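You operate a simulated robot arm through the tools that you are given. There is no shell and no other tool. Be economical: measure what you need, move in short steps, check, and stop when the job is done.

Carry out the task below with a simulated two-armed robot. There is one attempt and no reset: what you move stays moved.

## Task
Pick up the ice bag with the latest date from the top of the work table with one hand, pass it to the other hand and put it on the shelf under the issue table.

Only the result counts: the job must be done as asked and must still hold three seconds after the hand-in. Knocking over, shifting, dropping, spilling or breaking anything else fails it.

## Robot
Two 7-joint arms with two-finger parallel grippers on one trunk, on a base that drives. Base frame: it is fixed to the floor where the robot stands at the start and does not move with it; the origin is under the middle of the robot, x ahead of it, y to its left, z up. Lengths are in mm, angles in degrees, forces in N, time in s.
The left shoulder is at the start at [50, 165, 1130], the right one opposite. With the tool pointing down near the work surface each hand reaches from about 200 to 680 mm from the robot's upright axis, wherever it stands, measured 20 degrees to its own side. Places, roughly: shelf under the issue table [-1700, 700, 200]. Payload 3.91 kg a hand.
The tool frame of a hand sits at the grasp point between the pads (the TCP): z along the fingers, y along the line on which they close. The tips reach 30 mm beyond it. The gripper opens to 110 mm. The fingers are 20 mm wide and 10 mm thick; the gripper's body (48 by 112 mm) begins 55 mm behind the TCP.
Orientation is that of the tool frame in the base frame, as a unit quaternion [x, y, z, w]. With the fingers straight down and closing along the base's y, the tool's x points along the base's -x, its y along +y and its z along -z.

## Interface
- The arms move only by the tool arm_command. It takes "left_targets", "right_targets" or both (then of equal length, played together; a hand with none holds still); each is a list that holds one entry, the list of rows, each a list of 7 numbers: the shift along the tool's x, y, z in mm, then the turn, a rotation vector about the tool's x, y, z in rad, then the finger opening in mm, from 0 to 110. In form: [[[tx, ty, tz, ax, ay, az, claw], ...]]. A call has 1 to 8 rows; each row is the pose to reach, as a shift and turn from the pose commanded when the call began, along the tool's axes at that moment. Rows are played at 5 a second. More than 50 mm and 8.6 degrees between two rows, or a gripper value outside its range, and nothing of the call is played. Where a pose cannot be reached the arm comes as near as it can. A force on the tool above 40 N (or 10 N above the force at the start of the call, whichever is more), or a blocked arm, ends the call early, and 0.2 s more pass. Each finger travels about 45 mm/s and halts on what it meets, pressing with about 36 N; the grip force reading is that of the motor and also rises with nothing between the fingers. The clock runs only during rows and for 0.2 s after the last one: add rows that repeat a pose to give the fingers time. The reply holds the time, the measured pose of the TCP, the force on the tool along the base axes, the opening and the grip force, in the units named above and with some noise, with the torque about the TCP (base axes, N m) and any sound that the robot's microphone picked up.
- Cameras (640 x 400 px; columns grow to the right, rows downward): "scene" is now at [120.2, -10.3, 1300.4]; the picture's right is [-0.13, -0.99, 0.00], its down [-0.55, 0.07, -0.84] and it looks along [0.83, -0.11, -0.55] (base axes); focal length 283 px, centre (320, 200). "left" rides on the left gripper at [73, -17, -103] in its tool frame; the picture's right is [0.23, 0.97, 0.00], its down [-0.76, 0.18, -0.62] and it looks along [-0.61, 0.14, 0.78] (tool axes); focal length 222 px, centre (320, 200). "right" rides on the right gripper at [72, 17, -103] in its tool frame; the picture's right is [-0.23, 0.97, 0.00], its down [-0.76, -0.18, -0.62] and it looks along [-0.61, -0.14, 0.78] (tool axes); focal length 222 px, centre (320, 200). There is no depth. A picture from a camera that has moved, and an enlarged one, comes with that camera's place and axes in the base frame and with its lens.
- capture(camera): a new picture of that camera. No time passes.
- move_column(by): slides the trunk up (or, below 0, down) by that many mm; the arms and the scene camera ride with it, the base frame stays. It gives what a move gives, with no picture.
- base_move(legs): drives the robot by 1 to 6 legs, each [ahead, left, turn to the left] in mm, mm and degrees, along the robot's own axes; the way and the turn of a leg run together, so that a leg with both is an arc; at most 1500 mm and 180 degrees a leg. The arms and the cameras ride along, it lands a little off, and it stops where it bumps. It gives what a move gives.
- aim_head(pan, tilt): turns the head with the scene camera to pan (to the left, within 80 degrees either way) and tilt (down, from -29 to 69), counted from straight ahead of the robot. It gives what a move gives.
- enlarge(camera, box): a new picture of the part [left, top, right, bottom] of that camera's present view, enlarged. No time passes.
- hand_in(): hands the job in; it is judged then, once.

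Go step by step. Nothing tells you exact positions but the pictures and the camera data: compare them with the known pose of the tool, close in by small moves and look again before you grip or let go. The budget is 120 turns and 88 pictures, counting those below and the enlarged ones. Unless the task says otherwise, let go and move clear before handing in, and close with one line.

The tools are called by a JSON object that holds its "method" and its "body". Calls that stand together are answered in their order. arm_command: Moves the arms, as the interface text tells. Its arguments: {"type":"object","properties":{"left_targets":{"type":"array"},"right_targets":{"type":"array"}},"required":[]} The other tools are called the same way: move_column (by) slides the trunk up or down; base_move (legs) drives the base; aim_head (pan, tilt) turns the head that bears the scene camera; capture (camera) takes a picture; enlarge (camera, box) takes an enlarged picture of a part of a camera's view; hand_in () hands the job in.

At the start:

```text
clock: 0.0
left_eef_pos: [394.0, 133.0, 1123.7]
left_tool_rot: [-0.001, 1.0, 0.0, 0.0]
left_force: [0.6, 0.5, -0.8]
left_moment: [0.01, 0.01, 0.0]
left_width: 110.2
left_gripper_force: 0.1
right_eef_pos: [380.8, -242.0, 1086.7]
right_tool_rot: [0.0, 1.0, 0.001, 0.0]
right_force: [0.7, 0.0, -0.4]
right_moment: [0.02, -0.02, -0.01]
right_width: 110.1
right_gripper_force: 0.0
trunk travel left (down, up): [-350.0, 153.0]
robot x, y, heading: [-1.4, 1.6, 0.1]
head pan, tilt: [-7.3, 33.3]
```

scene: 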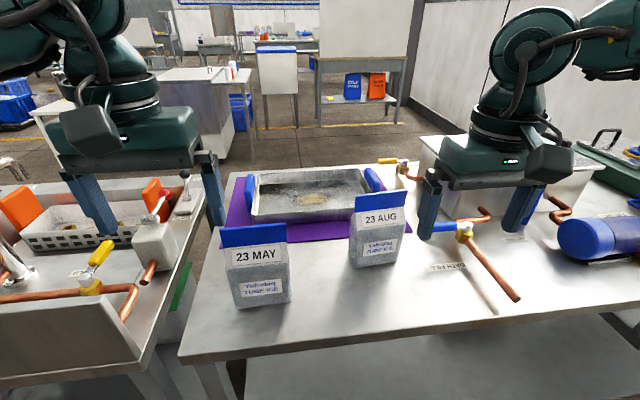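
right: 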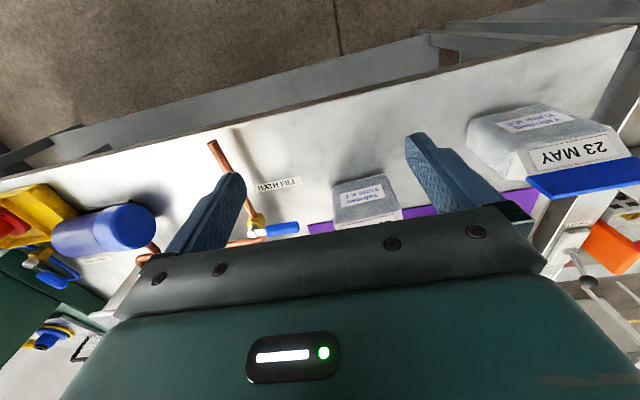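
left: 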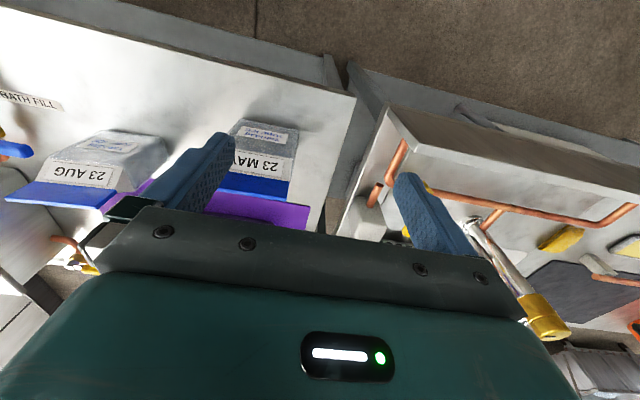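

I see two ice bags on the work table, 23 MAY and 23 AUG (at about [590, -215]). First I look closely at the dates and around the table for other bags, and then at the issue table.

{"method": "enlarge", "body": {"camera": "scene", "box": [200, 140, 460, 320]}}

{"method": "aim_head", "body": {"pan": -45, "tilt": 35}}

{"method": "capture", "body": {"camera": "scene"}}

```text
2.22 times, centred on (330, 230) of scene
camera zoom: at [120.2, -10.3, 1300.4], right [-0.13, -0.99, 0.0], down [-0.55, 0.07, -0.84], along [0.83, -0.11, -0.55], focal length 628 px, centre (298, 133)
```

zoom: 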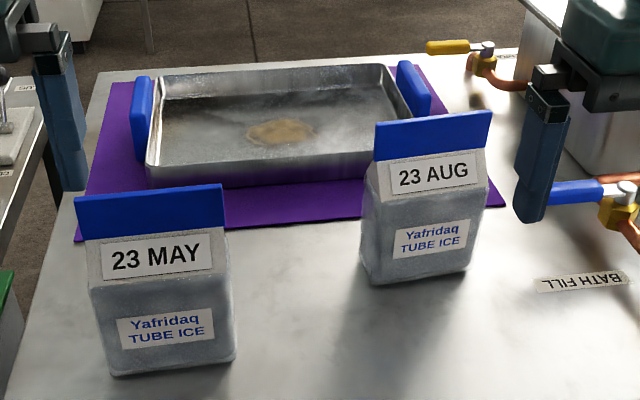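

```text
clock: 1.0
left_eef_pos: [395.5, 132.9, 1123.9]
left_tool_rot: [-0.001, 1.0, 0.001, 0.0]
left_force: [0.2, 0.3, 0.5]
left_moment: [0.03, 0.02, 0.01]
left_width: 109.9
left_gripper_force: 0.0
right_eef_pos: [380.6, -241.7, 1086.4]
right_tool_rot: [0.0, 1.0, 0.0, 0.0]
right_force: [0.9, -0.1, 0.0]
right_moment: [0.0, 0.02, 0.03]
right_width: 110.0
right_gripper_force: 0.0
trunk travel left (down, up): [-350.0, 153.0]
robot x, y, heading: [0.7, -1.0, -0.3]
head pan, tilt: [-45.0, 35.0]
```

```text
83 pictures are left
camera scene: at [94.3, -61.2, 1297.9], right [-0.71, -0.71, 0.0], down [-0.41, 0.41, -0.82], along [0.58, -0.58, -0.57], focal length 283 px, centre (320, 200)
```

scene: 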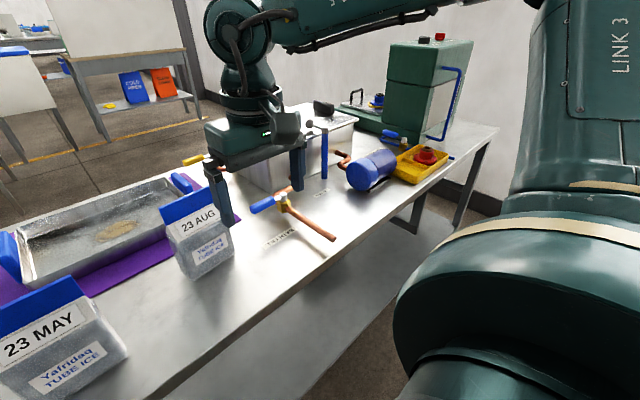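

Only these two bags show on this table so far. I check the left side and look back towards the issue table.

{"method": "aim_head", "body": {"pan": 40, "tilt": 35}}

{"method": "capture", "body": {"camera": "scene"}}

{"method": "aim_head", "body": {"pan": 80, "tilt": 25}}

{"method": "capture", "body": {"camera": "scene"}}

```text
clock: 2.6
left_eef_pos: [395.5, 131.8, 1125.2]
left_tool_rot: [-0.001, 1.0, -0.001, -0.001]
left_force: [0.3, 0.0, -0.1]
left_moment: [0.02, -0.02, 0.0]
left_width: 110.0
left_gripper_force: 0.1
right_eef_pos: [380.4, -241.7, 1087.5]
right_tool_rot: [0.001, 1.0, 0.0, 0.0]
right_force: [1.0, -0.3, -0.1]
right_moment: [-0.03, 0.01, -0.01]
right_width: 109.9
right_gripper_force: 0.0
trunk travel left (down, up): [-350.0, 153.0]
robot x, y, heading: [0.4, -0.8, 0.2]
head pan, tilt: [40.0, 35.0]
```

```text
82 pictures are left
camera scene: at [99.5, 57.6, 1297.9], right [0.64, -0.77, 0.0], down [-0.44, -0.37, -0.82], along [0.63, 0.53, -0.57], focal length 283 px, centre (320, 200)
```

scene: 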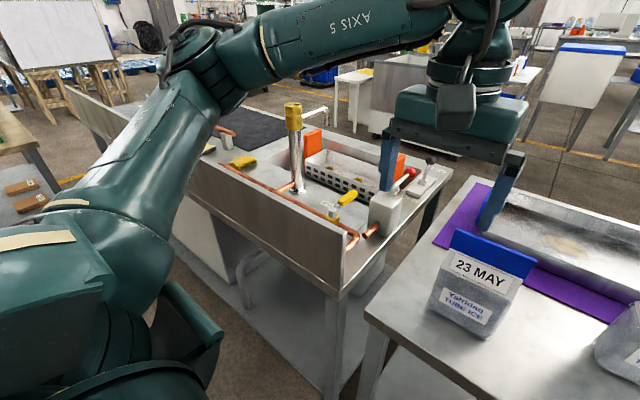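

```text
clock: 3.7
left_eef_pos: [395.5, 131.8, 1123.4]
left_tool_rot: [-0.002, 1.0, 0.0, 0.0]
left_force: [-0.6, -0.2, 0.3]
left_moment: [0.02, -0.03, -0.03]
left_width: 110.0
left_gripper_force: 0.1
right_eef_pos: [381.8, -241.7, 1086.2]
right_tool_rot: [0.0, 1.0, 0.0, 0.0]
right_force: [-0.1, 0.0, 0.1]
right_moment: [0.01, 0.0, -0.04]
right_width: 109.8
right_gripper_force: 0.1
trunk travel left (down, up): [-350.0, 153.0]
robot x, y, heading: [0.7, -1.5, -0.0]
head pan, tilt: [80.0, 25.0]
```

```text
81 pictures are left
camera scene: at [48.1, 91.7, 1313.6], right [0.98, -0.17, 0.0], down [-0.07, -0.42, -0.91], along [0.16, 0.89, -0.42], focal length 283 px, centre (320, 200)
```

scene: 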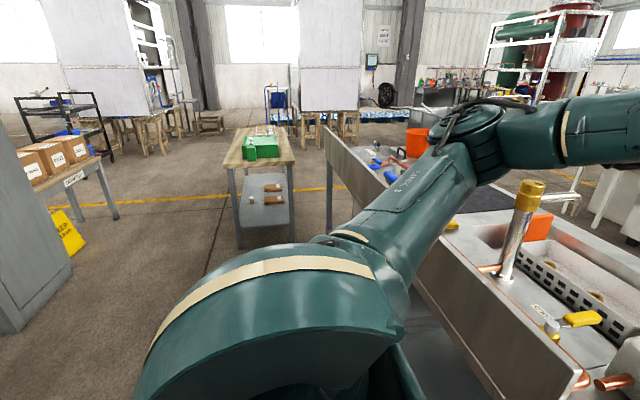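

The issue table lies behind to the left. I first turn the right hand so that its fingers close along x, across the AUG bag's blue fin, with its camera on the right side for a profile view of the bag.

{"method": "arm_command", "body": {"right_targets": [[[-12, 0, 0, 0, 0, -0.145, 110], [-24, 0, 0, 0, 0, -0.29, 110], [-36, 0, 0, 0, 0, -0.435, 110], [-48, 0, 0, 0, 0, -0.58, 110], [-60, 0, 0, 0, 0, -0.725, 110], [-72, 0, 0, 0, 0, -0.87, 110], [-84, 0, 0, 0, 0, -1.015, 110], [-96, 0, 0, 0, 0, -1.16, 110]]]}}

{"method": "aim_head", "body": {"pan": -15, "tilt": 35}}

{"method": "capture", "body": {"camera": "scene"}}

{"method": "capture", "body": {"camera": "right"}}

```text
clock: 5.5
left_eef_pos: [394.2, 133.1, 1125.7]
left_tool_rot: [0.0, 1.0, -0.001, 0.001]
left_force: [0.4, -0.1, 0.2]
left_moment: [0.0, 0.04, 0.02]
left_width: 110.1
left_gripper_force: 0.0
right_eef_pos: [373.4, -151.6, 1076.3]
right_tool_rot: [-0.541, 0.841, -0.005, 0.003]
right_force: [-0.3, -0.2, 0.4]
right_moment: [0.01, -0.01, 0.0]
right_width: 109.6
right_gripper_force: 0.0
right hand out of reach, approached as far as the arm can: row 6, 7, 8
trunk travel left (down, up): [-350.0, 153.0]
robot x, y, heading: [-0.2, -0.9, 0.2]
head pan, tilt: [80.0, 25.0]
```

```text
clock: 7.2
left_eef_pos: [394.8, 132.6, 1124.2]
left_tool_rot: [-0.001, 1.0, 0.0, 0.0]
left_force: [-0.3, 0.7, -0.2]
left_moment: [-0.01, 0.01, 0.0]
left_width: 110.1
left_gripper_force: 0.1
right_eef_pos: [373.4, -151.8, 1076.6]
right_tool_rot: [-0.539, 0.843, -0.005, 0.001]
right_force: [0.3, 0.7, 0.8]
right_moment: [0.0, 0.01, 0.01]
right_width: 110.0
right_gripper_force: 0.2
trunk travel left (down, up): [-350.0, 153.0]
robot x, y, heading: [-1.4, 1.3, 0.1]
head pan, tilt: [-15.0, 35.0]
```

```text
80 pictures are left
camera scene: at [117.1, -21.7, 1297.9], right [-0.26, -0.97, 0.0], down [-0.55, 0.15, -0.82], along [0.79, -0.21, -0.57], focal length 283 px, centre (320, 200)
```

scene: 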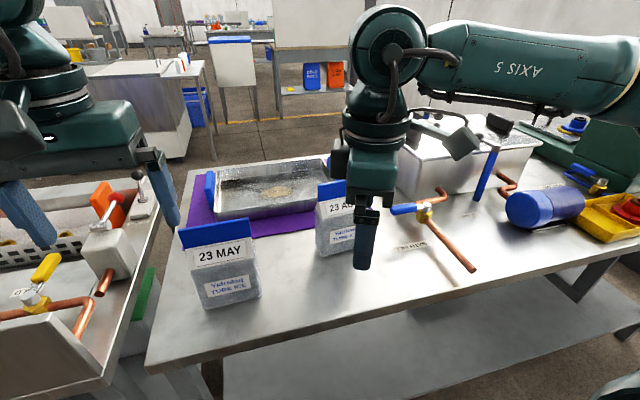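

```text
79 pictures are left
camera right: at [326.9, -209.7, 1181.0], right [-0.79, 0.61, -0.01], down [0.47, 0.62, 0.62], along [0.39, 0.49, -0.78], focal length 222 px, centre (320, 200)
```

right: 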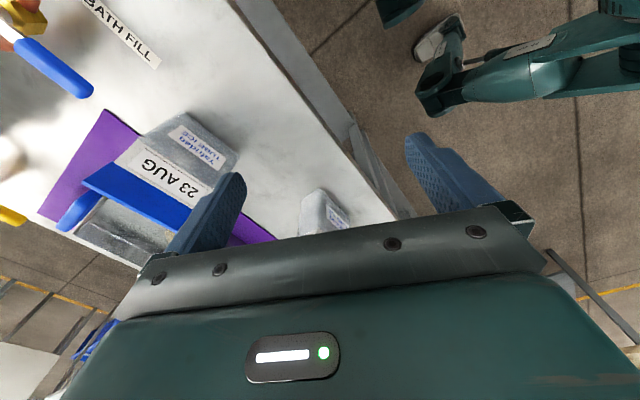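

The wrist reached its limit that way, so I turn the other way (camera to the left side).

{"method": "arm_command", "body": {"right_targets": [[[0, 0, 0, 0, 0, 0.145, 110], [0, 0, 0, 0, 0, 0.29, 110], [0, 0, 0, 0, 0, 0.435, 110], [0, 0, 0, 0, 0, 0.58, 110], [0, 0, 0, 0, 0, 0.725, 110], [0, 0, 0, 0, 0, 0.87, 110], [0, 0, 0, 0, 0, 1.015, 110], [0, 0, 0, 0, 0, 1.16, 110]]]}}

```text
clock: 9.0
left_eef_pos: [394.4, 133.3, 1123.6]
left_tool_rot: [-0.002, 1.0, 0.001, 0.0]
left_force: [0.5, 0.8, -0.2]
left_moment: [-0.01, 0.01, 0.0]
left_width: 110.1
left_gripper_force: 0.1
right_eef_pos: [371.5, -152.9, 1080.6]
right_tool_rot: [0.002, 1.0, 0.0, -0.001]
right_force: [0.0, 0.1, -0.4]
right_moment: [-0.01, 0.0, 0.01]
right_width: 110.1
right_gripper_force: 0.1
trunk travel left (down, up): [-350.0, 153.0]
robot x, y, heading: [0.8, -0.9, -0.1]
head pan, tilt: [-15.0, 35.0]
```

The commanded pose follows the measured one. I keep turning while shifting towards the bag.

{"method": "arm_command", "body": {"right_targets": [[[-10, -10, -5, 0, 0, 0.145, 110], [-20, -20, -10, 0, 0, 0.29, 110], [-30, -30, -15, 0, 0, 0.435, 110], [-40, -40, -20, 0, 0, 0.58, 110], [-50, -50, -20, 0, 0, 0.725, 110], [-60, -60, -20, 0, 0, 0.87, 110], [-70, -70, -20, 0, 0, 1.015, 110], [-80, -80, -20, 0, 0, 1.16, 110]]]}}

{"method": "capture", "body": {"camera": "right"}}

```text
clock: 10.8
left_eef_pos: [395.6, 132.2, 1124.3]
left_tool_rot: [-0.001, 1.0, 0.0, 0.0]
left_force: [-0.1, -0.1, 0.5]
left_moment: [0.02, 0.0, 0.02]
left_width: 110.2
left_gripper_force: 0.1
right_eef_pos: [449.8, -233.9, 1098.8]
right_tool_rot: [0.549, 0.836, 0.0, -0.001]
right_force: [0.0, 0.0, 0.3]
right_moment: [0.05, 0.01, -0.04]
right_width: 110.1
right_gripper_force: 0.0
trunk travel left (down, up): [-350.0, 153.0]
robot x, y, heading: [-1.1, 1.4, 0.0]
head pan, tilt: [-15.0, 35.0]
```

```text
78 pictures are left
camera right: at [436.9, -160.0, 1202.7], right [0.98, 0.18, 0.0], down [0.14, -0.77, 0.62], along [0.11, -0.61, -0.78], focal length 222 px, centre (320, 200)
```

right: 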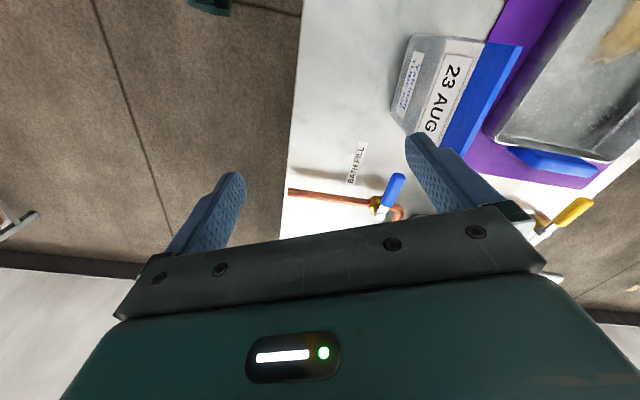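

The wrist works this way. The fin is centred near [609, -200], top at z≈978, turned about 5°; I move over it with fingers at 84.5° and look.

{"method": "arm_command", "body": {"right_targets": [[[-6, 32, 0, 0, 0, 0.08, 110], [-13, 64, 0, 0, 0, 0.16, 110], [-19, 96, 0, 0, 0, 0.24, 110], [-26, 128, 0, 0, 0, 0.313, 110], [-32, 159, 0, 0, 0, 0.313, 110], [-32, 159, 0, 0, 0, 0.313, 110]]]}}

{"method": "capture", "body": {"camera": "right"}}

{"method": "capture", "body": {"camera": "scene"}}

```text
clock: 12.2
left_eef_pos: [395.6, 132.3, 1124.6]
left_tool_rot: [-0.001, 1.0, 0.0, 0.0]
left_force: [-0.4, -0.9, -0.2]
left_moment: [0.0, -0.01, -0.01]
left_width: 110.1
left_gripper_force: 0.0
right_eef_pos: [554.5, -229.3, 1088.4]
right_tool_rot: [0.671, 0.741, 0.0, 0.001]
right_force: [0.0, -0.9, 0.2]
right_moment: [0.03, -0.02, 0.0]
right_width: 110.1
right_gripper_force: 0.1
right hand out of reach, approached as far as the arm can: row 3, 4, 5, 6
trunk travel left (down, up): [-350.0, 153.0]
robot x, y, heading: [2.1, -3.0, 0.2]
head pan, tilt: [-15.0, 35.0]
```

```text
77 pictures are left
camera right: at [562.9, -155.0, 1192.6], right [0.99, -0.13, 0.0], down [-0.1, -0.78, 0.62], along [-0.08, -0.62, -0.78], focal length 222 px, centre (320, 200)
```

right: 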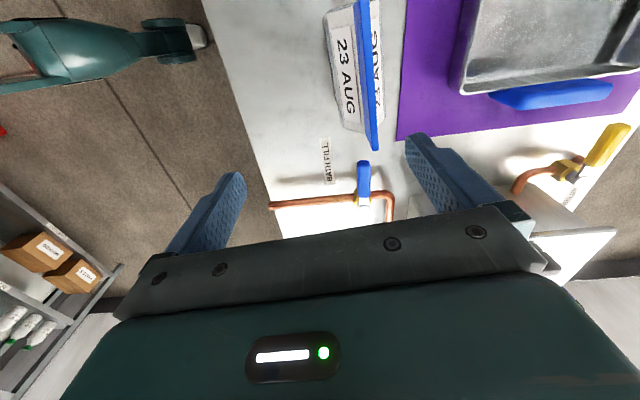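

```text
76 pictures are left
camera scene: at [117.0, -21.8, 1297.9], right [-0.26, -0.97, 0.0], down [-0.55, 0.15, -0.82], along [0.79, -0.21, -0.57], focal length 283 px, centre (320, 200)
```

scene: 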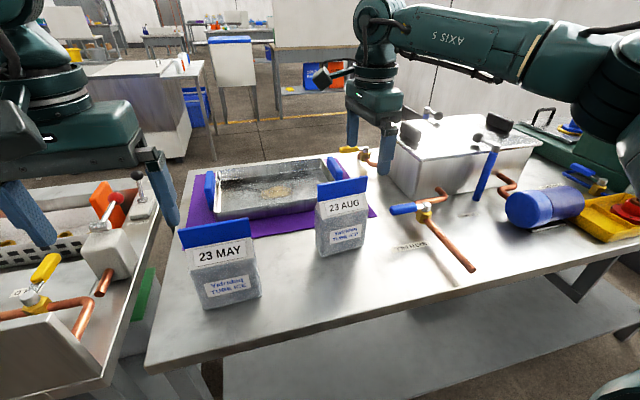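

The fin is at about [606, -205]; the arm is at its reach limit this high. I raise the trunk and lower the arm relative to it so that it reaches further.

{"method": "move_column", "body": {"by": 120}}

{"method": "arm_command", "body": {"right_targets": [[[0, 0, 40, 0, 0, 0, 110], [0, 0, 80, 0, 0, 0, 110], [0, 0, 115, 0, 0, 0, 110], [18, 26, 115, 0, 0, 0, 110], [27, 52, 115, 0, 0, 0, 110], [27, 52, 115, 0, 0, 0, 110]]]}}

{"method": "capture", "body": {"camera": "right"}}

```text
clock: 13.7
left_eef_pos: [395.7, 131.5, 1245.5]
left_tool_rot: [-0.001, 1.0, 0.001, 0.0]
left_force: [0.0, 0.6, -0.6]
left_moment: [-0.02, 0.01, 0.04]
left_width: 109.9
left_gripper_force: 0.0
right_eef_pos: [552.9, -228.2, 1208.1]
right_tool_rot: [0.672, 0.741, 0.0, 0.0]
right_force: [-0.7, 0.1, -0.3]
right_moment: [0.0, -0.01, 0.02]
right_width: 110.0
right_gripper_force: 0.1
trunk travel left (down, up): [-470.0, 33.0]
robot x, y, heading: [1.2, -0.2, 0.3]
head pan, tilt: [-15.0, 35.0]
```

```text
clock: 15.1
left_eef_pos: [396.1, 132.1, 1243.4]
left_tool_rot: [-0.001, 1.0, 0.0, 0.0]
left_force: [-0.7, 1.2, 0.2]
left_moment: [-0.01, -0.05, 0.01]
left_width: 109.9
left_gripper_force: 0.0
right_eef_pos: [549.9, -226.1, 1104.0]
right_tool_rot: [0.671, 0.741, 0.001, -0.001]
right_force: [-0.3, 0.0, 0.0]
right_moment: [-0.04, -0.01, -0.01]
right_width: 109.9
right_gripper_force: 0.0
right hand out of reach, approached as far as the arm can: row 3, 4, 5, 6
trunk travel left (down, up): [-470.0, 33.0]
robot x, y, heading: [4.4, 4.0, -0.1]
head pan, tilt: [-15.0, 35.0]
```

```text
75 pictures are left
camera right: at [559.7, -152.9, 1208.0], right [0.99, -0.13, 0.0], down [-0.1, -0.78, 0.62], along [-0.08, -0.62, -0.78], focal length 222 px, centre (320, 200)
```

right: 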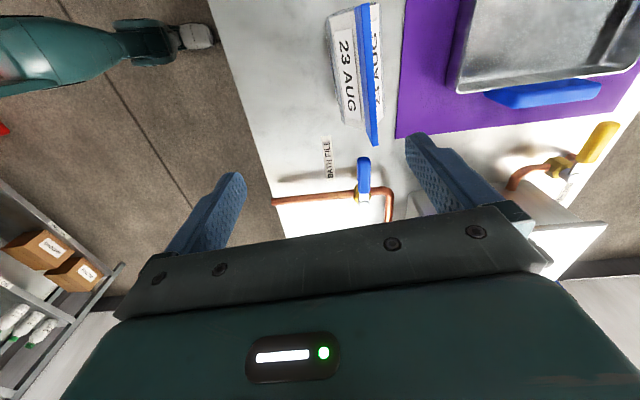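

The wrist limit persists, so I need to bring the base nearer. I check the floor clearance in front of the robot.

{"method": "aim_head", "body": {"pan": 0, "tilt": 69}}

{"method": "capture", "body": {"camera": "scene"}}

```text
clock: 16.1
left_eef_pos: [396.0, 132.3, 1244.8]
left_tool_rot: [0.0, 1.0, 0.0, 0.0]
left_force: [-0.4, 0.8, 0.0]
left_moment: [-0.01, -0.04, 0.01]
left_width: 109.8
left_gripper_force: 0.1
right_eef_pos: [550.5, -228.4, 1104.4]
right_tool_rot: [0.671, 0.741, 0.002, 0.0]
right_force: [0.3, -0.2, -0.1]
right_moment: [-0.01, -0.01, 0.0]
right_width: 109.7
right_gripper_force: 0.1
trunk travel left (down, up): [-470.0, 33.0]
robot x, y, heading: [-3.0, -1.7, 0.2]
head pan, tilt: [0.0, 68.8]
```

```text
74 pictures are left
camera scene: at [88.0, 1.0, 1374.2], right [0.0, -1.0, 0.0], down [-0.93, 0.0, -0.36], along [0.36, 0.0, -0.93], focal length 283 px, centre (320, 200)
```

scene: 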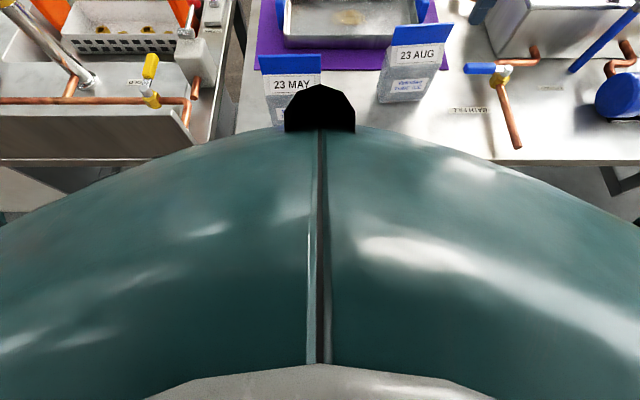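

{"method": "enlarge", "body": {"camera": "right", "box": [0, 0, 320, 200]}}

{"method": "capture", "body": {"camera": "left"}}

```text
2.00 times, centred on (160, 100) of right
camera zoom: at [559.9, -153.0, 1207.9], right [0.99, -0.13, 0.0], down [-0.1, -0.78, 0.62], along [-0.08, -0.62, -0.78], focal length 444 px, centre (640, 400)
```

zoom: 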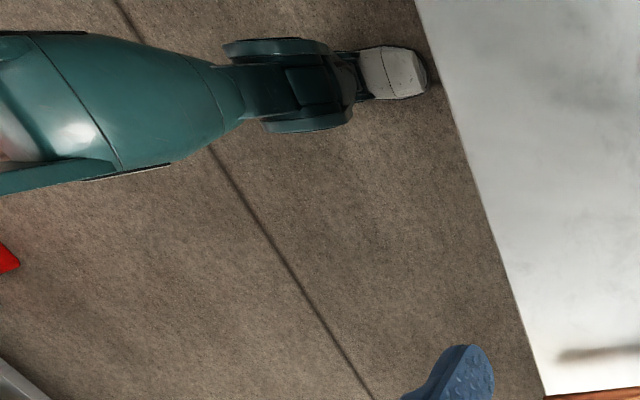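

```text
72 pictures are left
camera left: at [323.6, 114.9, 1348.3], right [-0.23, 0.97, 0.0], down [0.76, 0.18, 0.62], along [0.61, 0.14, -0.78], focal length 222 px, centre (320, 200)
```

left: 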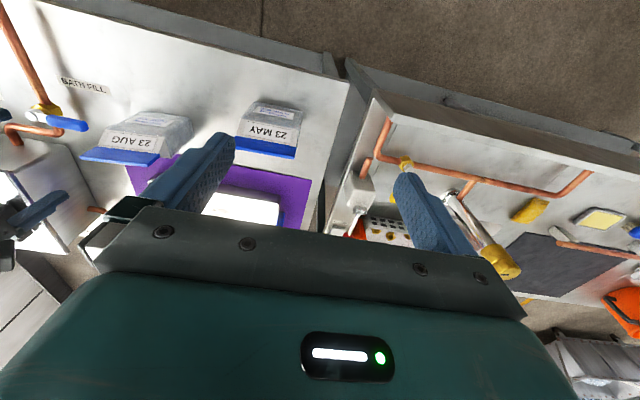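

The base's front wheel is near x≈100, far from the table edge at x≈410, so there is room. I drive ahead 90 mm with the hands well above everything.

{"method": "base_move", "body": {"legs": [[90, 0, 0]]}}

{"method": "capture", "body": {"camera": "right"}}

```text
clock: 17.2
left_eef_pos: [484.7, 132.9, 1244.8]
left_tool_rot: [-0.001, 1.0, 0.0, 0.001]
left_force: [0.7, 0.3, -0.3]
left_moment: [0.01, 0.05, 0.0]
left_width: 109.7
left_gripper_force: 0.1
right_eef_pos: [642.8, -226.2, 1104.3]
right_tool_rot: [0.671, 0.742, 0.0, 0.0]
right_force: [-0.5, -0.5, -0.1]
right_moment: [-0.02, 0.01, 0.02]
right_width: 110.1
right_gripper_force: 0.0
trunk travel left (down, up): [-470.0, 33.0]
robot x, y, heading: [91.8, 1.1, -0.2]
head pan, tilt: [0.0, 68.8]
```

```text
71 pictures are left
camera right: at [650.6, -152.4, 1207.7], right [0.99, -0.13, 0.0], down [-0.1, -0.78, 0.62], along [-0.08, -0.62, -0.78], focal length 222 px, centre (320, 200)
```

right: 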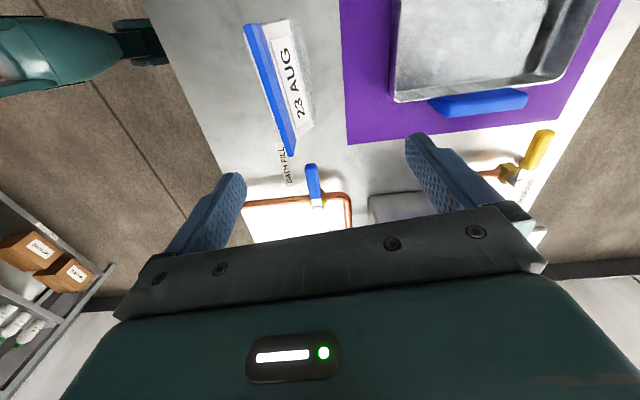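

Two views put the fin's middle at about [600, -201], top z≈990. I go over it with the fingertips still above.

{"method": "arm_command", "body": {"right_targets": [[[15, -20, 0, 0, 0, 0, 110], [29, -40, 0, 0, 0, 0, 110], [29, -40, 30, 0, 0, 0, 110], [29, -40, 58, 0, 0, 0, 110], [29, -40, 58, 0, 0, 0, 110]]]}}

{"method": "capture", "body": {"camera": "right"}}

{"method": "aim_head", "body": {"pan": -10, "tilt": 45}}

{"method": "capture", "body": {"camera": "scene"}}

```text
clock: 18.4
left_eef_pos: [486.0, 132.8, 1244.8]
left_tool_rot: [0.0, 1.0, 0.0, 0.0]
left_force: [0.1, 0.8, 0.5]
left_moment: [0.0, 0.03, 0.0]
left_width: 110.1
left_gripper_force: 0.1
right_eef_pos: [597.7, -201.0, 1047.8]
right_tool_rot: [0.672, 0.741, 0.0, 0.0]
right_force: [0.1, -0.1, 0.7]
right_moment: [0.02, 0.01, 0.01]
right_width: 110.0
right_gripper_force: 0.2
trunk travel left (down, up): [-470.0, 33.0]
robot x, y, heading: [89.9, 2.4, 0.2]
head pan, tilt: [0.0, 68.8]
```

```text
70 pictures are left
camera right: at [608.4, -127.5, 1151.1], right [0.99, -0.13, 0.0], down [-0.1, -0.78, 0.62], along [-0.08, -0.62, -0.78], focal length 222 px, centre (320, 200)
```

right: 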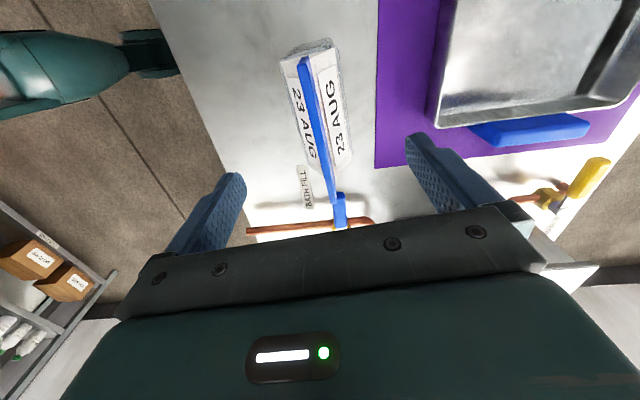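

```text
clock: 19.3
left_eef_pos: [484.4, 132.6, 1243.4]
left_tool_rot: [-0.002, 1.0, 0.0, 0.002]
left_force: [-0.4, -0.8, -0.6]
left_moment: [0.0, 0.03, 0.0]
left_width: 109.8
left_gripper_force: 0.0
right_eef_pos: [599.4, -201.2, 1047.7]
right_tool_rot: [0.671, 0.741, 0.001, 0.0]
right_force: [1.0, 0.4, -0.1]
right_moment: [0.0, 0.02, -0.01]
right_width: 110.0
right_gripper_force: 0.1
trunk travel left (down, up): [-470.0, 33.0]
robot x, y, heading: [89.3, -0.0, -0.1]
head pan, tilt: [-10.0, 45.0]
```

```text
69 pictures are left
camera scene: at [202.0, -12.9, 1403.0], right [-0.17, -0.98, 0.0], down [-0.7, 0.12, -0.71], along [0.7, -0.12, -0.71], focal length 283 px, centre (320, 200)
```

scene: 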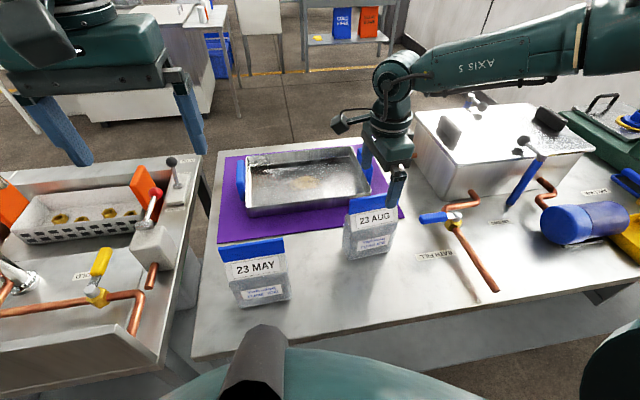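

The fin lies right between the fingers and aligned with them. I go down to z≈978 and close.

{"method": "arm_command", "body": {"right_targets": [[[0, 1, 25, 0, 0, 0, 110], [0, 1, 48, 0, 0, 0, 110], [0, 1, 60, 0, 0, 0, 110], [0, 1, 69, 0, 0, 0, 110], [0, 1, 69, 0, 0, 0, 60], [0, 1, 69, 0, 0, 0, 30], [0, 1, 69, 0, 0, 0, 30], [0, 1, 69, 0, 0, 0, 30]]]}}

{"method": "capture", "body": {"camera": "right"}}

{"method": "enlarge", "body": {"camera": "scene", "box": [300, 120, 460, 280]}}

```text
clock: 21.1
left_eef_pos: [485.3, 132.9, 1244.0]
left_tool_rot: [-0.002, 1.0, -0.001, -0.001]
left_force: [0.1, -0.3, -1.4]
left_moment: [-0.02, 0.02, -0.05]
left_width: 110.2
left_gripper_force: 0.0
right_eef_pos: [582.4, -217.3, 993.8]
right_tool_rot: [0.671, 0.742, 0.002, 0.0]
right_force: [0.3, -0.2, -0.3]
right_moment: [-0.01, -0.04, -0.02]
right_width: 30.2
right_gripper_force: 0.2
right hand out of reach, approached as far as the arm can: row 1, 2, 3, 4, 5, 6, 7, 8
trunk travel left (down, up): [-470.0, 33.0]
robot x, y, heading: [88.2, -0.1, 0.2]
head pan, tilt: [-10.0, 45.0]
```

```text
68 pictures are left
camera right: at [590.8, -144.1, 1097.7], right [0.99, -0.13, 0.0], down [-0.1, -0.78, 0.62], along [-0.08, -0.62, -0.78], focal length 222 px, centre (320, 200)
```

right: 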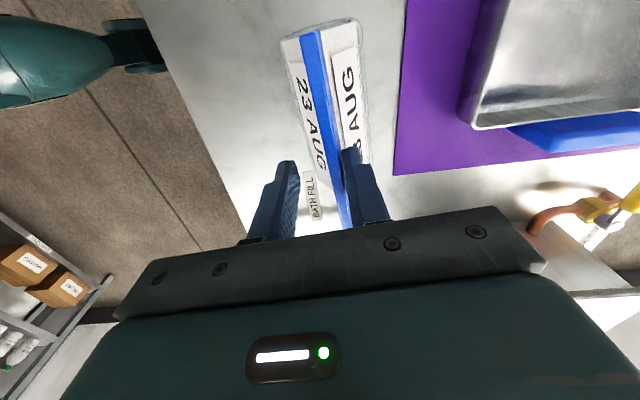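

```text
2.50 times, centred on (380, 200) of scene
camera zoom: at [202.1, -12.9, 1403.0], right [-0.17, -0.98, 0.0], down [-0.7, 0.12, -0.71], along [0.7, -0.12, -0.71], focal length 707 px, centre (170, 200)
```

zoom: 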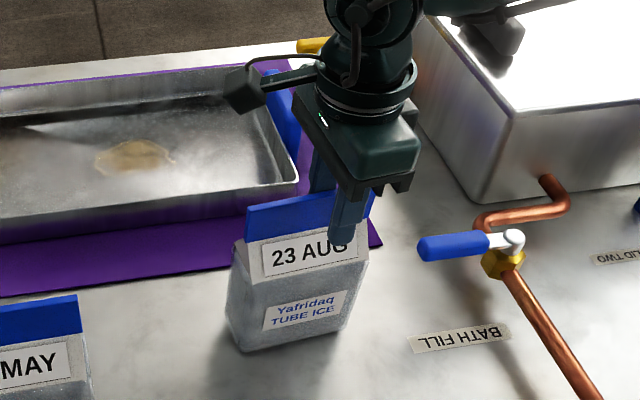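

The arm drifted off at its joint limit when lowering, but nothing was touched. I open, rise again to the good pose, and then lower with the trunk instead.

{"method": "arm_command", "body": {"right_targets": [[[0, 0, 0, 0, 0, 0, 70], [0, 0, 0, 0, 0, 0, 110], [0, 0, 0, 0, 0, 0, 110], [0, 0, -28, 0, 0, 0, 110], [0, 0, -55, 0, 0, 0, 110], [7, 10, -55, 0, 0, 0, 110], [14.5, 19, -55, 0, 0, 0, 110], [14.5, 19, -55, 0, 0, 0, 110]]]}}

```text
clock: 22.9
left_eef_pos: [485.3, 132.5, 1245.0]
left_tool_rot: [0.0, 1.0, 0.001, 0.001]
left_force: [-0.1, -0.2, 0.2]
left_moment: [0.01, 0.01, -0.01]
left_width: 110.0
left_gripper_force: 0.0
right_eef_pos: [598.6, -202.8, 1049.3]
right_tool_rot: [0.671, 0.742, 0.002, 0.0]
right_force: [-0.2, 0.3, 0.3]
right_moment: [0.02, 0.0, 0.03]
right_width: 109.8
right_gripper_force: 0.0
trunk travel left (down, up): [-470.0, 33.0]
robot x, y, heading: [91.4, -1.7, 0.3]
head pan, tilt: [-10.0, 45.0]
```

{"method": "move_column", "body": {"by": -50}}

{"method": "capture", "body": {"camera": "right"}}

```text
clock: 23.8
left_eef_pos: [484.4, 133.2, 1195.3]
left_tool_rot: [-0.002, 1.0, 0.0, 0.001]
left_force: [-0.1, 0.4, -0.7]
left_moment: [-0.01, -0.01, -0.02]
left_width: 109.8
left_gripper_force: 0.1
right_eef_pos: [599.5, -202.7, 1000.7]
right_tool_rot: [0.671, 0.742, 0.002, 0.001]
right_force: [0.3, -0.3, -0.6]
right_moment: [0.02, -0.01, -0.01]
right_width: 109.8
right_gripper_force: 0.0
trunk travel left (down, up): [-420.0, 83.0]
robot x, y, heading: [87.9, -1.7, -0.1]
head pan, tilt: [-10.0, 45.0]
```

```text
66 pictures are left
camera right: at [608.2, -128.9, 1103.4], right [0.99, -0.13, 0.0], down [-0.1, -0.78, 0.62], along [-0.08, -0.62, -0.78], focal length 222 px, centre (320, 200)
```

right: 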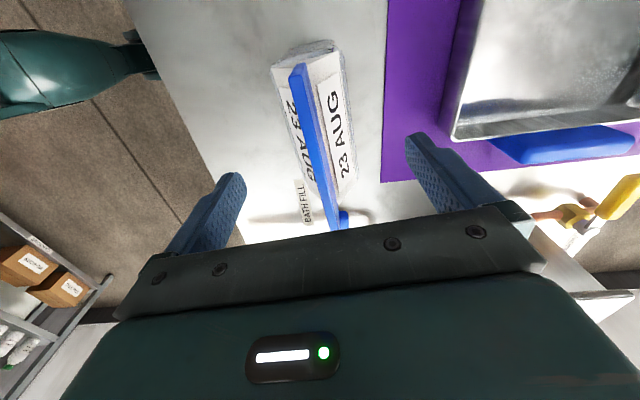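

{"method": "move_column", "body": {"by": -22}}

{"method": "arm_command", "body": {"right_targets": [[[0, 0, 0, 0, 0, 0, 90], [0, 0, 0, 0, 0, 0, 60], [0, 0, 0, 0, 0, 0, 40], [0, 0, 0, 0, 0, 0, 20], [0, 0, 0, 0, 0, 0, 0], [0, 0, 0, 0, 0, 0, 0], [0, 0, 0, 0, 0, 0, 0], [0, 0, 0, 0, 0, 0, 0]]]}}

{"method": "capture", "body": {"camera": "right"}}

{"method": "enlarge", "body": {"camera": "scene", "box": [280, 100, 480, 260]}}

```text
clock: 24.5
left_eef_pos: [484.9, 133.6, 1173.2]
left_tool_rot: [-0.001, 1.0, 0.0, 0.001]
left_force: [-0.1, 0.0, 0.2]
left_moment: [-0.03, -0.03, 0.0]
left_width: 110.0
left_gripper_force: 0.0
right_eef_pos: [599.4, -202.5, 977.0]
right_tool_rot: [0.671, 0.741, 0.001, 0.0]
right_force: [-0.4, 0.0, -0.1]
right_moment: [0.0, 0.0, 0.0]
right_width: 110.1
right_gripper_force: 0.0
trunk travel left (down, up): [-398.0, 105.0]
robot x, y, heading: [88.5, -0.1, 0.2]
head pan, tilt: [-10.0, 45.0]
```

```text
clock: 26.3
left_eef_pos: [483.1, 132.7, 1172.8]
left_tool_rot: [-0.001, 1.0, 0.0, 0.0]
left_force: [0.0, -0.1, -0.4]
left_moment: [-0.02, -0.01, 0.01]
left_width: 109.8
left_gripper_force: 0.1
right_eef_pos: [600.8, -202.0, 979.6]
right_tool_rot: [0.671, 0.741, 0.003, 0.001]
right_force: [-0.8, -0.6, 12.5]
right_moment: [-0.04, 0.52, -0.09]
right_width: 6.8
right_gripper_force: 36.2
trunk travel left (down, up): [-398.0, 105.0]
robot x, y, heading: [86.2, -2.2, -0.2]
head pan, tilt: [-10.0, 45.0]
```

```text
65 pictures are left
camera right: at [607.9, -128.7, 1083.1], right [0.99, -0.13, 0.0], down [-0.1, -0.78, 0.62], along [-0.08, -0.62, -0.78], focal length 222 px, centre (320, 200)
```

right: 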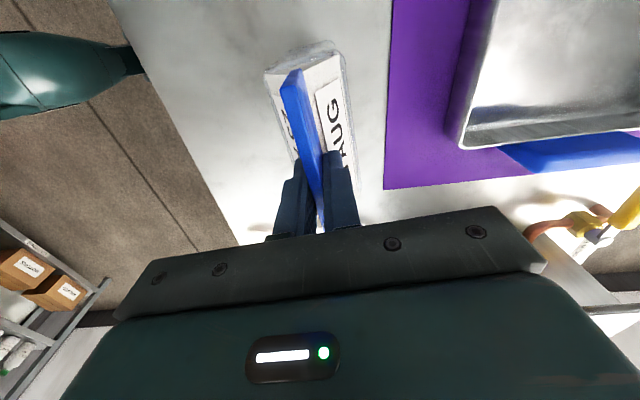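

```text
2.50 times, centred on (380, 180) of scene
camera zoom: at [201.0, -12.7, 1331.3], right [-0.17, -0.98, 0.0], down [-0.7, 0.12, -0.71], along [0.7, -0.12, -0.71], focal length 707 px, centre (170, 250)
```

zoom: 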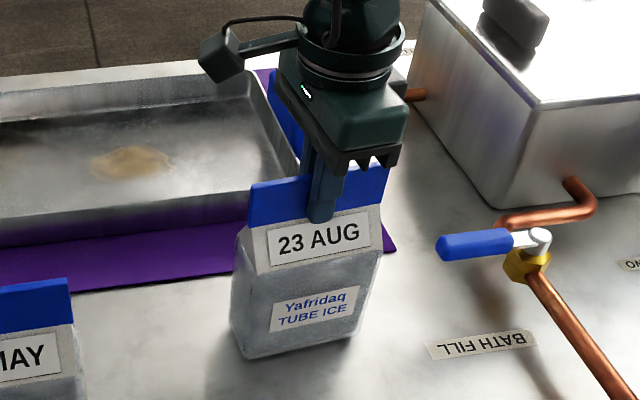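

The fin is gripped (6.8 mm, 36 N). I lift with the trunk.

{"method": "move_column", "body": {"by": 30}}

{"method": "move_column", "body": {"by": 70}}

{"method": "capture", "body": {"camera": "scene"}}

{"method": "capture", "body": {"camera": "left"}}

```text
clock: 27.0
left_eef_pos: [486.1, 132.9, 1201.8]
left_tool_rot: [-0.001, 1.0, 0.0, -0.001]
left_force: [0.5, 0.4, 0.7]
left_moment: [0.0, -0.02, -0.01]
left_width: 110.0
left_gripper_force: 0.1
right_eef_pos: [598.9, -203.3, 1005.4]
right_tool_rot: [0.671, 0.741, 0.001, -0.001]
right_force: [-0.2, 0.2, -4.0]
right_moment: [-0.02, 0.0, 0.01]
right_width: 6.9
right_gripper_force: 36.1
trunk travel left (down, up): [-428.0, 75.0]
robot x, y, heading: [90.2, 4.0, 0.4]
head pan, tilt: [-10.0, 45.0]
```

```text
clock: 28.1
left_eef_pos: [484.7, 132.2, 1271.3]
left_tool_rot: [-0.001, 1.0, 0.001, 0.0]
left_force: [-0.6, 0.0, -0.7]
left_moment: [0.01, 0.02, 0.04]
left_width: 110.1
left_gripper_force: 0.0
right_eef_pos: [598.4, -203.3, 1077.7]
right_tool_rot: [0.671, 0.742, 0.001, 0.0]
right_force: [0.1, -0.3, -3.0]
right_moment: [0.01, 0.02, 0.01]
right_width: 6.6
right_gripper_force: 36.5
trunk travel left (down, up): [-498.0, 5.0]
robot x, y, heading: [90.9, -0.6, 0.3]
head pan, tilt: [-10.0, 45.0]
```

```text
63 pictures are left
camera scene: at [202.6, -13.1, 1431.0], right [-0.17, -0.98, 0.0], down [-0.7, 0.12, -0.71], along [0.7, -0.12, -0.71], focal length 283 px, centre (320, 200)
```

scene: 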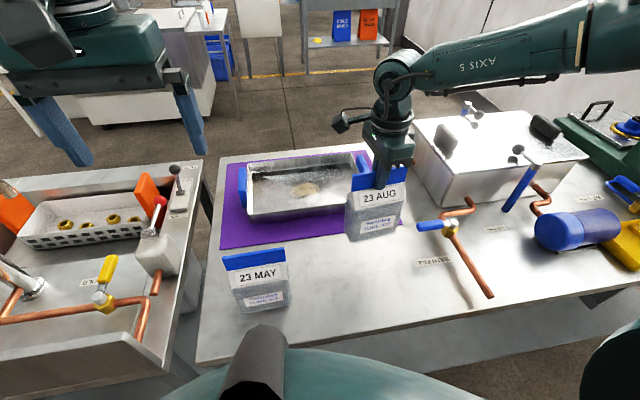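

```text
62 pictures are left
camera left: at [413.9, 115.1, 1376.2], right [-0.23, 0.97, 0.0], down [0.76, 0.18, 0.62], along [0.61, 0.14, -0.78], focal length 222 px, centre (320, 200)
```

left: 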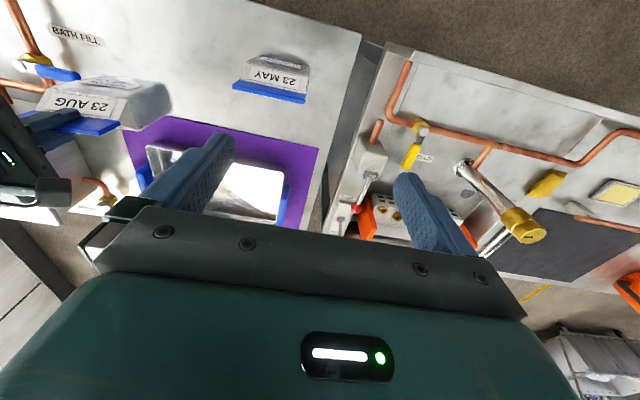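

The bag is held and weighs only about 4 N. I back straight away from the table to get free room for the handover.

{"method": "base_move", "body": {"legs": [[-400, 0, 0]]}}

{"method": "aim_head", "body": {"pan": -5, "tilt": 45}}

{"method": "capture", "body": {"camera": "scene"}}

{"method": "capture", "body": {"camera": "right"}}

```text
clock: 30.6
left_eef_pos: [78.4, 134.8, 1273.0]
left_tool_rot: [-0.006, 1.0, 0.0, 0.001]
left_force: [0.3, 0.7, -0.1]
left_moment: [0.0, 0.0, 0.01]
left_width: 110.1
left_gripper_force: 0.1
right_eef_pos: [197.7, -200.0, 1077.4]
right_tool_rot: [0.667, 0.745, 0.001, 0.0]
right_force: [-0.4, 0.8, -2.9]
right_moment: [-0.04, 0.0, -0.01]
right_width: 7.0
right_gripper_force: 36.2
trunk travel left (down, up): [-498.0, 5.0]
robot x, y, heading: [-315.0, -1.3, 0.2]
head pan, tilt: [-10.0, 45.0]
```

```text
clock: 31.3
left_eef_pos: [80.1, 134.0, 1272.8]
left_tool_rot: [-0.006, 1.0, 0.0, 0.0]
left_force: [0.1, -0.2, 0.5]
left_moment: [-0.05, 0.0, 0.0]
left_width: 110.0
left_gripper_force: 0.1
right_eef_pos: [197.4, -200.9, 1075.2]
right_tool_rot: [0.667, 0.745, 0.0, 0.0]
right_force: [0.1, -0.2, -2.8]
right_moment: [-0.01, -0.04, 0.04]
right_width: 6.9
right_gripper_force: 35.9
trunk travel left (down, up): [-498.0, 5.0]
robot x, y, heading: [-315.6, -0.1, 0.5]
head pan, tilt: [-5.0, 45.0]
```

```text
61 pictures are left
camera scene: at [-200.5, -7.4, 1431.0], right [-0.08, -1.0, 0.0], down [-0.71, 0.05, -0.71], along [0.7, -0.05, -0.71], focal length 283 px, centre (320, 200)
```

scene: 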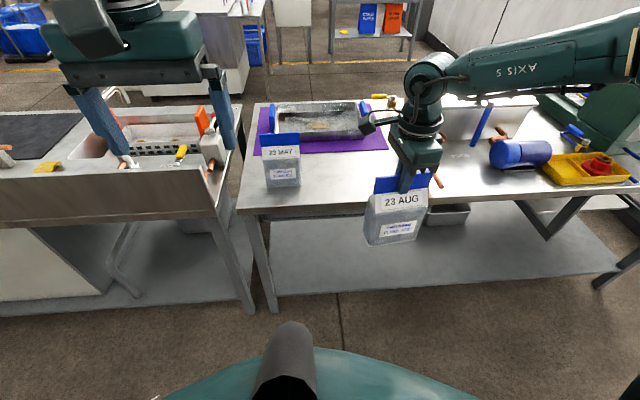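

```text
60 pictures are left
camera right: at [206.1, -126.2, 1180.8], right [0.99, -0.12, 0.0], down [-0.09, -0.78, 0.62], along [-0.07, -0.62, -0.78], focal length 222 px, centre (320, 200)
```

right: 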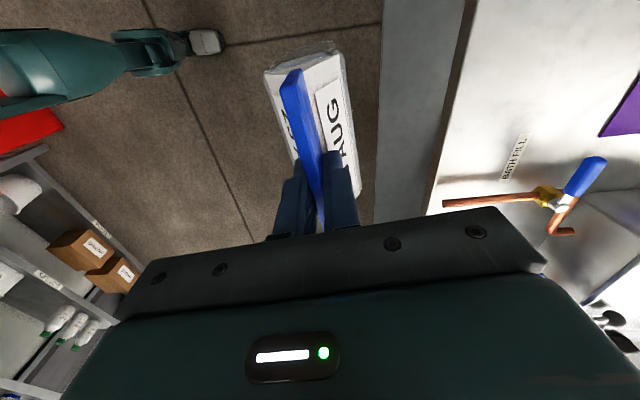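

I back-turn the right hand to about 45° and bring the bag to the middle, while the left hand pitches up towards horizontal on its own side.

{"method": "arm_command", "body": {"right_targets": [[[12, 0, 0, 0, 0, -0.09, 0], [25, 0, 0, 0, 0, -0.18, 0], [38, -1, 0, 0, 0, -0.27, 0], [50, -1, 0, 0, 0, -0.36, 0], [63, -1, 0, 0, 0, -0.45, 0], [76, -2, 0, 0, 0, -0.54, 0], [88, -2, 0, 0, 0, -0.62, 0], [101, -2, 0, 0, 0, -0.7, 0]]], "left_targets": [[[-4, 15, 19, 0, -0.145, 0, 110], [-8, 30, 38, 0, -0.29, 0, 110], [-12, 45, 57, 0, -0.435, 0, 110], [-16, 60, 76, 0, -0.58, 0, 110], [-20, 75, 95, 0, -0.725, 0, 110], [-24, 90, 114, 0, -0.87, 0, 110], [-28, 105, 132, 0, -1.015, 0, 110], [-30, 120, 150, 0, -1.16, 0, 110]]]}}

{"method": "capture", "body": {"camera": "scene"}}

```text
clock: 33.1
left_eef_pos: [119.9, 245.6, 1130.5]
left_tool_rot: [-0.005, 0.862, 0.002, 0.507]
left_force: [0.8, -0.2, -0.5]
left_moment: [-0.01, -0.01, 0.01]
left_width: 109.9
left_gripper_force: 0.1
left hand out of reach, approached as far as the arm can: row 6, 7, 8
right_eef_pos: [152.4, -146.2, 1095.3]
right_tool_rot: [0.371, 0.929, 0.001, 0.001]
right_force: [0.7, 0.9, -3.3]
right_moment: [0.01, 0.0, -0.02]
right_width: 6.7
right_gripper_force: 36.1
right hand out of reach, approached as far as the arm can: row 2, 3, 4, 5, 6, 7, 8
trunk travel left (down, up): [-498.0, 5.0]
robot x, y, heading: [-314.1, -0.5, 0.4]
head pan, tilt: [-5.0, 45.0]
```

```text
59 pictures are left
camera scene: at [-200.6, -7.7, 1431.0], right [-0.08, -1.0, 0.0], down [-0.71, 0.05, -0.71], along [0.7, -0.05, -0.71], focal length 283 px, centre (320, 200)
```

scene: 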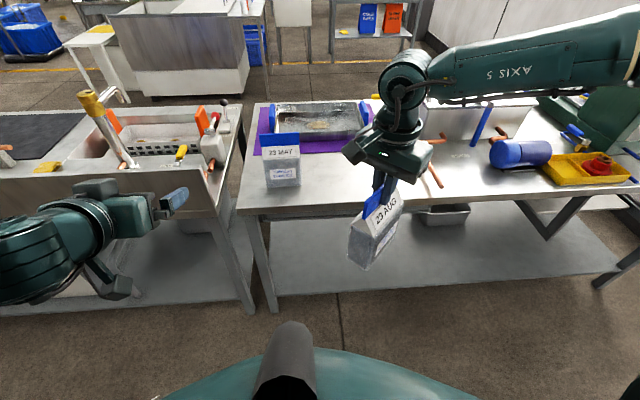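

The bag is now at 45° and the left hand is pitched 61° up. I yaw the left hand to the right by 45°.

{"method": "arm_command", "body": {"left_targets": [[[-3, 0, 6, 0.114, 0, 0.064, 110], [-6, 0, 12, 0.229, 0, 0.127, 110], [-9, 0, 18, 0.343, 0, 0.191, 110], [-12, 0, 24, 0.457, 0, 0.255, 110], [-15, 0, 30, 0.572, 0, 0.318, 110], [-19, 0, 35, 0.686, 0, 0.382, 110]]]}}

{"method": "capture", "body": {"camera": "scene"}}

{"method": "capture", "body": {"camera": "left"}}

```text
clock: 34.5
left_eef_pos: [154.2, 215.8, 1127.4]
left_tool_rot: [0.297, 0.802, -0.197, 0.479]
left_force: [-0.5, 0.0, -0.3]
left_moment: [0.01, -0.01, -0.02]
left_width: 110.0
left_gripper_force: 0.1
left hand out of reach, approached as far as the arm can: row 6
right_eef_pos: [154.0, -147.1, 1094.0]
right_tool_rot: [0.371, 0.929, 0.002, 0.0]
right_force: [0.4, -0.1, -3.1]
right_moment: [-0.01, 0.01, 0.01]
right_width: 7.1
right_gripper_force: 35.8
trunk travel left (down, up): [-498.0, 5.0]
robot x, y, heading: [-312.3, -0.9, 0.5]
head pan, tilt: [-5.0, 45.0]
```

```text
58 pictures are left
camera scene: at [-200.0, -8.3, 1430.9], right [-0.08, -1.0, 0.0], down [-0.71, 0.05, -0.71], along [0.7, -0.05, -0.71], focal length 283 px, centre (320, 200)
```

scene: 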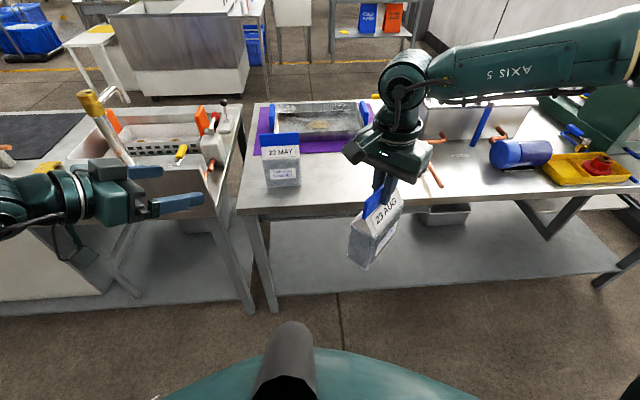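

```text
57 pictures are left
camera left: at [49.9, 286.1, 1112.2], right [0.56, 0.79, -0.23], down [-0.01, 0.29, 0.96], along [0.83, -0.54, 0.17], focal length 222 px, centre (320, 200)
```

left: 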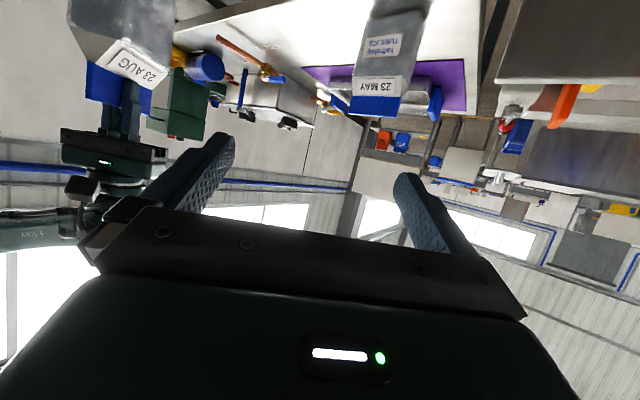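

The left hand's closing line matches the bag now. To keep the left wrist clear of the chest, I move the bag outward along the left hand's pointing direction, and look.

{"method": "arm_command", "body": {"right_targets": [[[-20, 0, 8, 0, 0, 0, 0], [-40, 0, 15, 0, 0, 0, 0], [-60, 0, 22, 0, 0, 0, 0], [-80, 0, 30, 0, 0, 0, 0], [-80, 0, 30, 0, 0, 0, 0]]]}}

{"method": "capture", "body": {"camera": "left"}}

{"method": "capture", "body": {"camera": "scene"}}

```text
clock: 35.7
left_eef_pos: [152.9, 217.2, 1126.3]
left_tool_rot: [0.297, 0.803, -0.197, 0.478]
left_force: [0.0, -0.6, -0.2]
left_moment: [-0.01, 0.01, 0.02]
left_width: 109.9
left_gripper_force: 0.0
right_eef_pos: [204.1, -207.0, 1069.1]
right_tool_rot: [0.372, 0.928, 0.002, 0.001]
right_force: [-0.9, 0.0, -4.5]
right_moment: [0.04, 0.0, 0.0]
right_width: 6.7
right_gripper_force: 36.5
right hand out of reach, approached as far as the arm can: row 3, 4, 5
trunk travel left (down, up): [-498.0, 5.0]
robot x, y, heading: [-315.1, -3.3, 0.6]
head pan, tilt: [-5.0, 45.0]
```

```text
56 pictures are left
camera left: at [48.9, 286.7, 1111.9], right [0.56, 0.79, -0.23], down [-0.01, 0.29, 0.96], along [0.83, -0.54, 0.17], focal length 222 px, centre (320, 200)
```

left: 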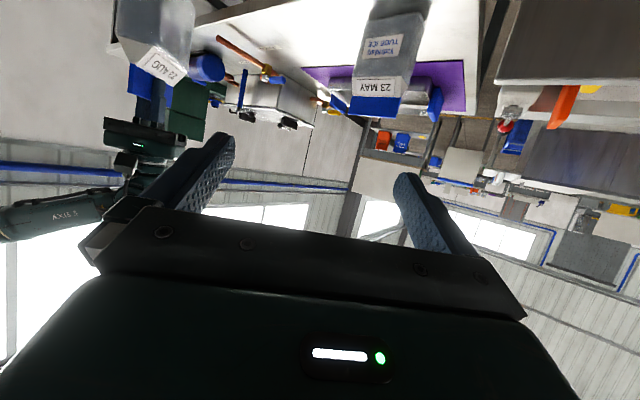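

```text
55 pictures are left
camera scene: at [-200.7, -7.2, 1431.0], right [-0.08, -1.0, 0.0], down [-0.71, 0.05, -0.71], along [0.7, -0.05, -0.71], focal length 283 px, centre (320, 200)
```

scene: 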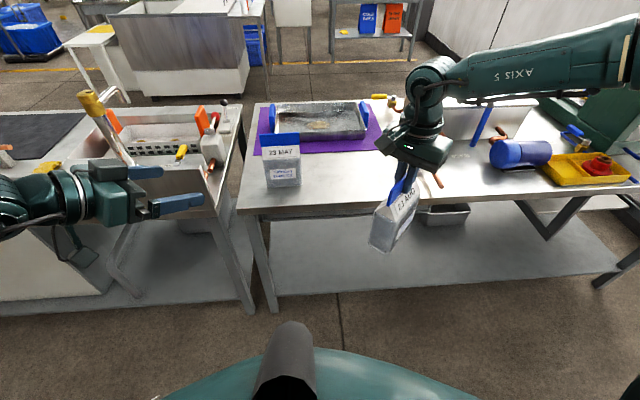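

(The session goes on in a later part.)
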